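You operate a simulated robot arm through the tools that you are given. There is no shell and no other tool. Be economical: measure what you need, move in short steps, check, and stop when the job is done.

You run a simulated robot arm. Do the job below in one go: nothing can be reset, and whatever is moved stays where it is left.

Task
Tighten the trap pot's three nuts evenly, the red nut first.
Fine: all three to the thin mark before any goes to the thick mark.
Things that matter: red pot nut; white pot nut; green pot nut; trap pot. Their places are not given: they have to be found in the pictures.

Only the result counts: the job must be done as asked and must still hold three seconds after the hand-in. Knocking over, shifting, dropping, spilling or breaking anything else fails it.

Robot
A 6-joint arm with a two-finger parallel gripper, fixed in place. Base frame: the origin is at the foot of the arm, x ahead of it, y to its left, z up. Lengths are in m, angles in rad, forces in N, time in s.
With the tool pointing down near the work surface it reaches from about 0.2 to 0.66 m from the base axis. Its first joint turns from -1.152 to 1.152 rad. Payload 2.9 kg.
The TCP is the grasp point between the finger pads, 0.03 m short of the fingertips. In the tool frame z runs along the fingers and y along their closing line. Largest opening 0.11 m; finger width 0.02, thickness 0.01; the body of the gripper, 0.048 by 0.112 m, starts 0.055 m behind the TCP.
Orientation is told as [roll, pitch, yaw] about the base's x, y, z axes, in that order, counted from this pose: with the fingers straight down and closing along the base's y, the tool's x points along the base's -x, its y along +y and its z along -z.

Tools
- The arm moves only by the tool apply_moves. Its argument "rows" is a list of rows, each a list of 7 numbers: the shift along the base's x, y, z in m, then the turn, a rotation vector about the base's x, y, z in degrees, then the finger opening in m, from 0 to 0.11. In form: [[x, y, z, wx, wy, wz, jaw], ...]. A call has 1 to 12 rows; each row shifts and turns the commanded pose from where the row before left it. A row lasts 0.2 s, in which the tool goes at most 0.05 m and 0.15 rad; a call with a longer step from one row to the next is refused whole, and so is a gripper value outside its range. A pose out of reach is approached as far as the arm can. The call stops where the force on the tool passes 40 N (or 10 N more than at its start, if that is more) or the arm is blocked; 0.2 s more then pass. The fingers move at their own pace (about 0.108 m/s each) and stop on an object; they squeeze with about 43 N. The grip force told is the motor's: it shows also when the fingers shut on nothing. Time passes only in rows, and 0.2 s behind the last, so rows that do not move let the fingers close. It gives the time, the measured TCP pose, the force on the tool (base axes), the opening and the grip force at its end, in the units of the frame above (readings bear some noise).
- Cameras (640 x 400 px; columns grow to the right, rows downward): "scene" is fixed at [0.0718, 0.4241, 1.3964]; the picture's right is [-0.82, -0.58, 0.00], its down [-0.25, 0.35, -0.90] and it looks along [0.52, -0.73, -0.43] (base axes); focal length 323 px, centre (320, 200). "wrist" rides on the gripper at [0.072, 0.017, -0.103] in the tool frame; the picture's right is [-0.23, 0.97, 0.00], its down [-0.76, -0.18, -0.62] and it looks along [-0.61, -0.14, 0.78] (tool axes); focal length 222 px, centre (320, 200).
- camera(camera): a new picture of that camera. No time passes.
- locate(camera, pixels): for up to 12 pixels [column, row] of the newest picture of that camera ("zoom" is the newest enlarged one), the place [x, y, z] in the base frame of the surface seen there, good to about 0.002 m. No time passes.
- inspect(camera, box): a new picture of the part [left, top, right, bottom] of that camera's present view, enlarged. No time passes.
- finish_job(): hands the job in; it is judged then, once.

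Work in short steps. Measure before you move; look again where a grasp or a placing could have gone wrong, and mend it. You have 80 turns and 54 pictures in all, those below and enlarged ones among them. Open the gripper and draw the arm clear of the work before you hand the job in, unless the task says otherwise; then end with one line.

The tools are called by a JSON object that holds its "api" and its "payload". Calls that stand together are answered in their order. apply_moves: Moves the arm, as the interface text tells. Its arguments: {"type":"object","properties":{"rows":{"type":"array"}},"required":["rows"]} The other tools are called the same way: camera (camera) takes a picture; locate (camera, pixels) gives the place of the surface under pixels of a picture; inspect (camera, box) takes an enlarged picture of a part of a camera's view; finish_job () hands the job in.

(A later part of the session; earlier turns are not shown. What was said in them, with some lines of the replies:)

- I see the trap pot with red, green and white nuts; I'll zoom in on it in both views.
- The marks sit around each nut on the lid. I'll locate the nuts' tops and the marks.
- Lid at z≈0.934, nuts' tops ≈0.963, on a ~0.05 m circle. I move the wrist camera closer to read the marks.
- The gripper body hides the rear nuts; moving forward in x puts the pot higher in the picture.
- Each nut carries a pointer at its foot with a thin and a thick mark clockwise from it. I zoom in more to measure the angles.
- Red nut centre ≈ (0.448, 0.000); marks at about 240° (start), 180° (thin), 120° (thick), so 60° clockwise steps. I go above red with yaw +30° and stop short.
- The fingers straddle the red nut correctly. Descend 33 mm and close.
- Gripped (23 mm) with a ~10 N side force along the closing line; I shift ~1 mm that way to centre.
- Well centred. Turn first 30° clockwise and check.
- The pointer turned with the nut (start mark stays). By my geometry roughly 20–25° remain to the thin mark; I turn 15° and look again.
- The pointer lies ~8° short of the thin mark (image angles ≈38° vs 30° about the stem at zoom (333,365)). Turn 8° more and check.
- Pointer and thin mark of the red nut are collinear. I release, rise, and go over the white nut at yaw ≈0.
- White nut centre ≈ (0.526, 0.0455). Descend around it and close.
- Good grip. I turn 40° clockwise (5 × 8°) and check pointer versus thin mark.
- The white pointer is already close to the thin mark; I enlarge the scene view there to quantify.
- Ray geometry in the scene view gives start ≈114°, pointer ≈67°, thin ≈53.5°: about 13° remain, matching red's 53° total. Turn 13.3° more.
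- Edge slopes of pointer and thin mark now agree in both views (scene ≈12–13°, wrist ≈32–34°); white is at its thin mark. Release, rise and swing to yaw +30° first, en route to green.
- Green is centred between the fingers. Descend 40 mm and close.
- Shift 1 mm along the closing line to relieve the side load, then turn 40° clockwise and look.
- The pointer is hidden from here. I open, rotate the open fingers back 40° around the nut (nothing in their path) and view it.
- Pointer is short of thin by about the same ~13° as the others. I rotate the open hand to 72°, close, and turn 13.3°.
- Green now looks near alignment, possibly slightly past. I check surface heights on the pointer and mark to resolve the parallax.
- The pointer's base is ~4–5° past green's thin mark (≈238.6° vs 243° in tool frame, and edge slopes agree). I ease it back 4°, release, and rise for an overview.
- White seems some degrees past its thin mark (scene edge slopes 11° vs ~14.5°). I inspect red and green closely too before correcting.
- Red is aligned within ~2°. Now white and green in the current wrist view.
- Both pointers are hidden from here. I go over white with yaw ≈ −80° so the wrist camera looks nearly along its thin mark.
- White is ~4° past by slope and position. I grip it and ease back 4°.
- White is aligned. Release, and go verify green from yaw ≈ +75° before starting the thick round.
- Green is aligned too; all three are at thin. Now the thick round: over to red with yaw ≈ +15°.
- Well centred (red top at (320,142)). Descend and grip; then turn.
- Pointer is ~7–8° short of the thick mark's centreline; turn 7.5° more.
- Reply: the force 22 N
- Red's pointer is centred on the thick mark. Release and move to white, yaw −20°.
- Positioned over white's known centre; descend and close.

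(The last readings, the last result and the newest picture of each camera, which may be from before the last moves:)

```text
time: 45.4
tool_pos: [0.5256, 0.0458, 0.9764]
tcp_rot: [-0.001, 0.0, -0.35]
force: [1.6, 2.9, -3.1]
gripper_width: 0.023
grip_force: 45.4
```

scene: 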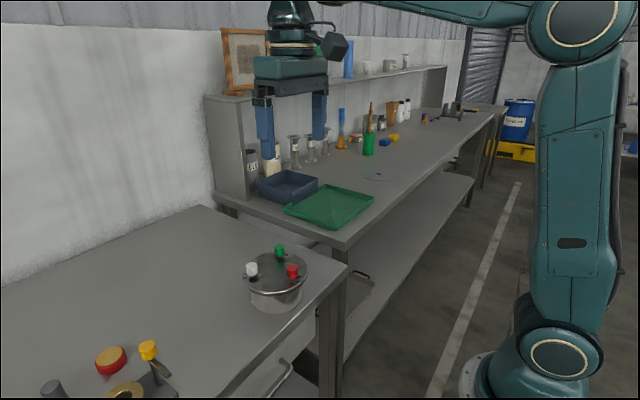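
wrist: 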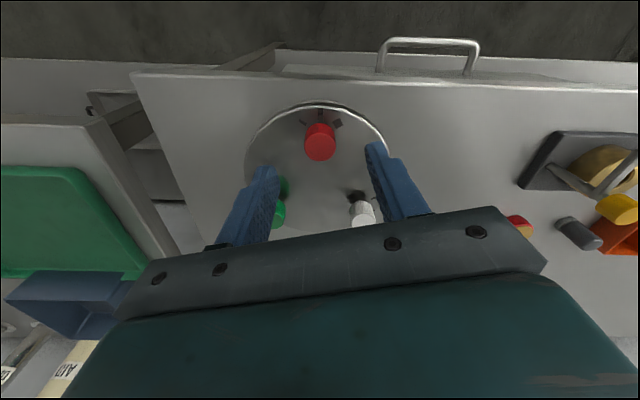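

Well centred. Turn white 59° clockwise, then open in place to view.

{"api": "apply_moves", "payload": {"rows": [[0, 0, 0, 0, 0, -7.5, 0], [0, 0, 0, 0, 0, -7.5, 0], [0, 0, 0, 0, 0, -7.5, 0], [0, 0, 0, 0, 0, -7.5, 0], [0, 0, 0, 0, 0, -7.5, 0], [0, 0, 0, 0, 0, -7.5, 0], [0, 0, 0, 0, 0, -7.5, 0], [0, 0, 0, 0, 0, -6.5, 0], [0, 0, 0, 0, 0, 0, 0]]}}

{"api": "apply_moves", "payload": {"rows": [[0, 0, 0, 0, 0, 0, 0.06], [0, 0, 0, 0, 0, 0, 0.06], [0, 0, 0, 0, 0, -8, 0.06], [0, 0, 0, 0, 0, -8, 0.06], [0, 0, 0, 0, 0, 0, 0.06]]}}

{"api": "inspect", "payload": {"camera": "wrist", "box": [300, 115, 364, 155]}}

```text
time: 47.4
tool_pos: [0.5257, 0.0451, 0.9757]
tcp_rot: [-0.001, 0.003, -1.379]
force: [3.3, 14.7, -9.7]
gripper_width: 0.0232
grip_force: 44.9
```

```text
time: 48.6
tool_pos: [0.5255, 0.044, 0.9763]
tcp_rot: [-0.001, 0.001, -1.66]
force: [-0.5, 0.8, -0.3]
gripper_width: 0.0603
grip_force: 0.0
```

```text
10.00 times, centred on (332, 135) of wrist
```

zoom: 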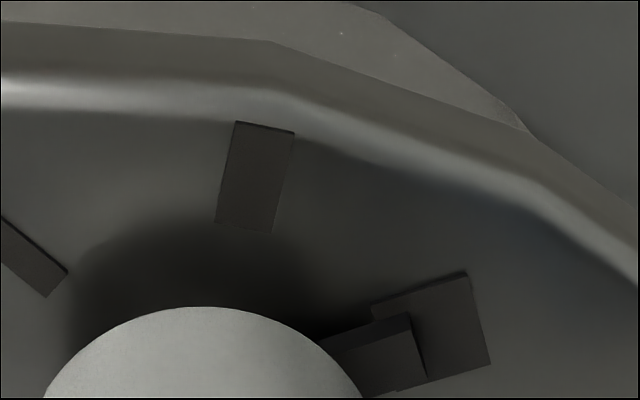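

White's pointer lies on the thick mark within ~2°. Rise and go to green, swinging to yaw ≈ +85°.

{"api": "apply_moves", "payload": {"rows": [[0, 0, 0.03, 0, 0, 0, 0.06], [0, 0, 0.03, 0, 0, 8.5, 0.06], [0, -0.01, 0, 0, 0, 8.5, 0.06], [0, -0.01, 0, 0, 0, 8.5, 0.06], [0, -0.01, 0, 0, 0, 8.5, 0.06], [0, -0.01, 0, 0, 0, 8.5, 0.06], [0, -0.01, 0, 0, 0, 8.5, 0.06], [0, -0.01, 0, 0, 0, 8.5, 0.06], [0, -0.01, 0, 0, 0, 8.5, 0.06], [0, -0.01, 0, 0, 0, 8.5, 0.06], [0, -0.01, 0, 0, 0, 8.5, 0.06], [0, 0, 0, 0, 0, 8.5, 0.06]]}}

{"api": "apply_moves", "payload": {"rows": [[0, 0, 0, 0, 0, 8.5, 0.06], [0, 0, 0, 0, 0, 8.5, 0.06], [0, 0, 0, 0, 0, 8.5, 0.06], [0, 0, 0, 0, 0, 8.5, 0.06], [0, 0, 0, 0, 0, 8.5, 0.06], [0, 0, 0, 0, 0, 8.5, 0.06], [0, 0, 0, 0, 0, 8.5, 0.06], [0, 0, 0, 0, 0, 8.5, 0.06], [0, 0, 0, 0, 0, 8.5, 0.06], [0, 0, 0, 0, 0, 8.5, 0.06], [0, 0, 0, 0, 0, 0, 0.06]]}}

{"api": "camera", "payload": {"camera": "wrist"}}

```text
time: 51.2
tool_pos: [0.5262, -0.0459, 1.0359]
tcp_rot: [0.003, -0.001, -0.025]
force: [-0.4, 0.5, -0.5]
gripper_width: 0.0601
grip_force: 0.1
```

```text
time: 53.6
tool_pos: [0.5259, -0.0452, 1.0366]
tcp_rot: [0.0, -0.001, 1.458]
force: [0.1, 0.0, 0.3]
gripper_width: 0.0599
grip_force: 0.1
```

```text
8 pictures are left
```

wrist: 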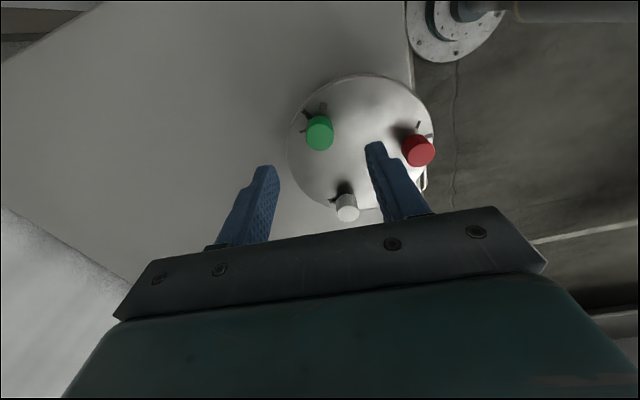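

Green is centred at column 319. Descend 60 mm and close.

{"api": "apply_moves", "payload": {"rows": [[0, 0, -0.03, 0, 0, 0, 0.06], [0, 0, -0.03, 0, 0, 0, 0.06], [0, 0, 0, 0, 0, 0, 0.06], [0, 0, 0, 0, 0, 0, 0.0], [0, 0, 0, 0, 0, 0, 0.0], [0, 0, 0, 0, 0, 0, 0.0]]}}

```text
time: 55.0
tool_pos: [0.5262, -0.0459, 0.9759]
tcp_rot: [0.004, -0.001, 1.457]
force: [-2.8, 0.8, -1.2]
gripper_width: 0.0232
grip_force: 45.4
```

Gripped, low side load. Turn 54° and look.

{"api": "apply_moves", "payload": {"rows": [[0, 0, 0, 0, 0, -7.5, 0], [0, 0, 0, 0, 0, -7.5, 0], [0, 0, 0, 0, 0, -7.5, 0], [0, 0, 0, 0, 0, -7.5, 0], [0, 0, 0, 0, 0, -7.5, 0], [0, 0, 0, 0, 0, -7.5, 0], [0, 0, 0, 0, 0, -7, 0], [0, 0, 0, 0, 0, -2, 0], [0, 0, 0, 0, 0, 0, 0]]}}

{"api": "inspect", "payload": {"camera": "wrist", "box": [270, 115, 334, 155]}}

```text
time: 57.0
tool_pos: [0.5258, -0.0462, 0.9776]
tcp_rot: [0.003, 0.002, 0.512]
force: [-12.3, -2.0, 2.8]
gripper_width: 0.0235
grip_force: 44.5
```

```text
10.00 times, centred on (302, 135) of wrist
```

zoom: 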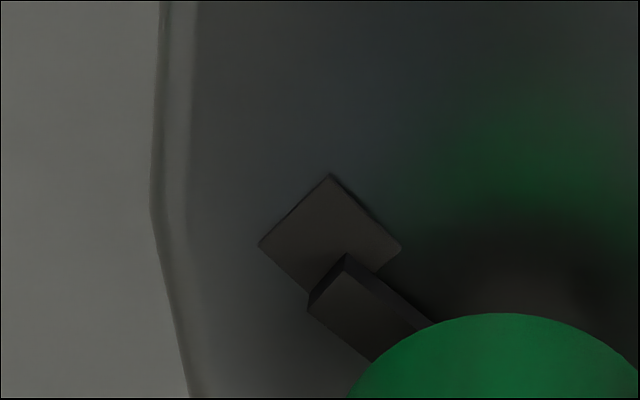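

About 6° short (45° vs 38° slopes). Turn 6° more and check.

{"api": "apply_moves", "payload": {"rows": [[0, 0, 0, 0, 0, -3, 0], [0, 0, 0, 0, 0, -3, 0], [0, 0, 0, 0, 0, 0, 0]]}}

{"api": "inspect", "payload": {"camera": "wrist", "box": [270, 115, 334, 155]}}

```text
time: 57.8
tool_pos: [0.5264, -0.0447, 0.9774]
tcp_rot: [0.001, 0.002, 0.409]
force: [-11.6, -0.9, 3.9]
gripper_width: 0.0233
grip_force: 45.4
```

```text
10.00 times, centred on (302, 135) of wrist
```

zoom: 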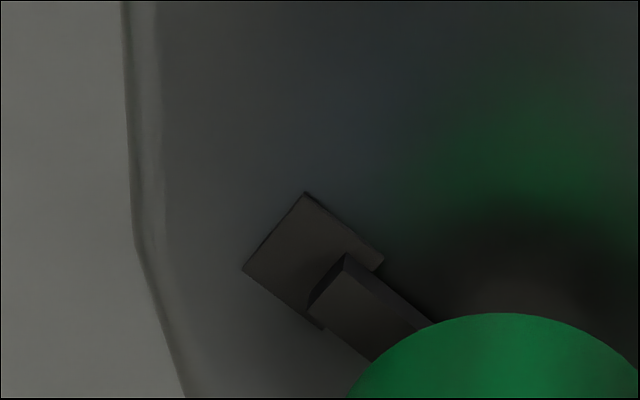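

Green's pointer is now centred on its thick mark. Release, rise and withdraw, then a final look.

{"api": "apply_moves", "payload": {"rows": [[0, 0, 0, 0, 0, 0, 0.06], [0, 0, 0, 0, 0, 0, 0.06], [0, 0, 0.03, 0, 0, 0, 0.06], [0, 0, 0.04, 0, 0, 0, 0.06], [0, 0, 0.045, 0, 0, -7.5, 0.06], [-0.02, 0.01, 0.045, 0, 0, -8, 0.06], [-0.03, 0.02, 0.04, 0, 0, -8, 0.11], [-0.03, 0.02, 0.04, 0, 0, 0, 0.11], [-0.03, 0.02, 0.04, 0, 0, 0, 0.11], [0, 0, 0, 0, 0, 0, 0.11]]}}

{"api": "inspect", "payload": {"camera": "scene", "box": [238, 238, 318, 288]}}

{"api": "inspect", "payload": {"camera": "wrist", "box": [250, 70, 378, 170]}}

```text
refused: row 6 steps farther than a row can; nothing moved
```

```text
8.00 times, centred on (278, 263) of scene
```

zoom: 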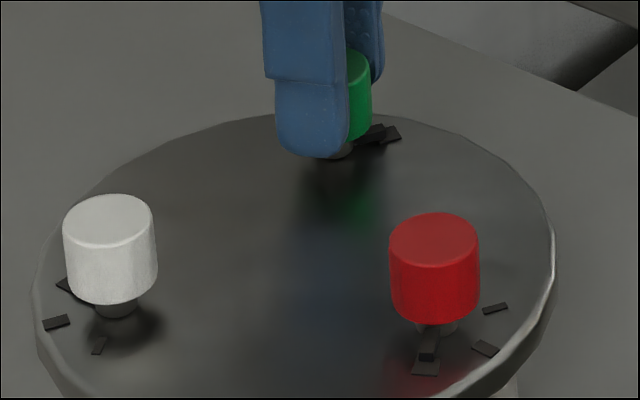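

```text
4.00 times, centred on (314, 120) of wrist
```

zoom: 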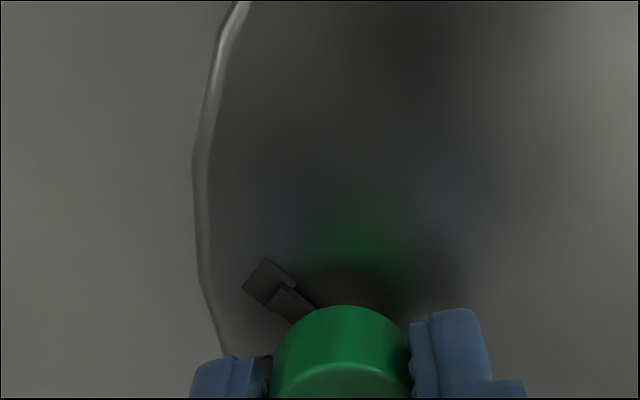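

The withdrawal was refused for step size; red still sits on thick. I repeat it with smaller steps.

{"api": "apply_moves", "payload": {"rows": [[0, 0, 0, 0, 0, 0, 0.06], [0, 0, 0, 0, 0, 0, 0.06], [0, 0, 0.03, 0, 0, 0, 0.06], [0, 0, 0.04, 0, 0, 0, 0.06], [0, 0, 0.04, 0, 0, -7.5, 0.06], [-0.02, 0.01, 0.035, 0, 0, -8, 0.06], [-0.025, 0.015, 0.03, 0, 0, -7.5, 0.11], [-0.025, 0.015, 0.03, 0, 0, 0, 0.11], [-0.02, 0.01, 0.03, 0, 0, 0, 0.11], [0, 0, 0, 0, 0, 0, 0.11]]}}

{"api": "camera", "payload": {"camera": "scene"}}

{"api": "inspect", "payload": {"camera": "scene", "box": [238, 238, 318, 288]}}

```text
time: 60.0
tool_pos: [0.4355, 0.0043, 1.2141]
tcp_rot: [0.0, 0.0, 0.006]
force: [0.7, -0.2, 0.2]
gripper_width: 0.1101
grip_force: 0.0
```

```text
3 pictures are left
```

scene: 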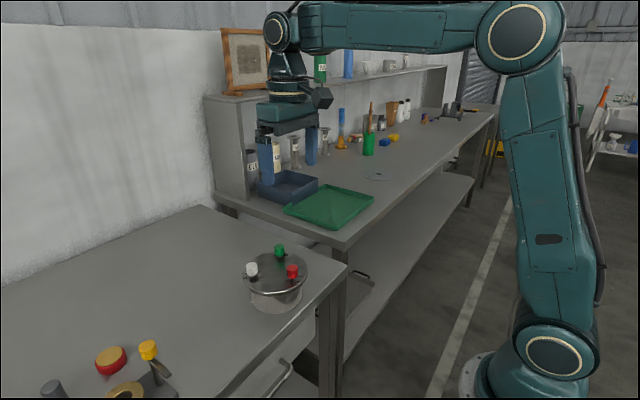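

```text
8.00 times, centred on (278, 263) of scene
```

zoom: 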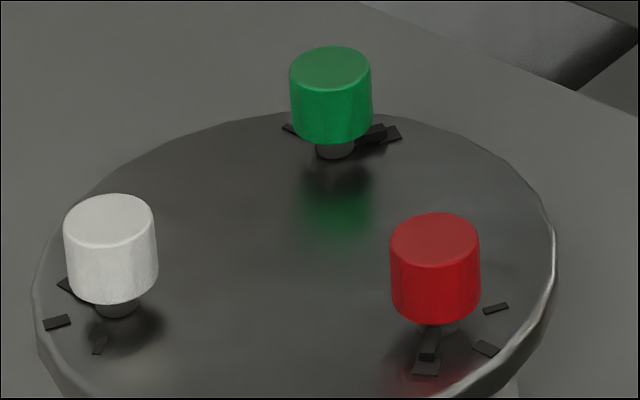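

The pot has not moved, the pointers sit on their thick marks, and the arm is clear with the gripper open. I hand in.

{"api": "finish_job", "payload": {}}

```text
The job is handed in.
```

I tightened all three pot nuts evenly, going red, white, green each time: all three to the thin mark first, then all three to the thick mark. At the thin mark I turned white and green back about 4° because they had gone slightly past it. By my picture measurements all three now sit on their thick marks, red and green centred and white within about 3°. The pot did not shift, the arm is clear and the job is handed in.
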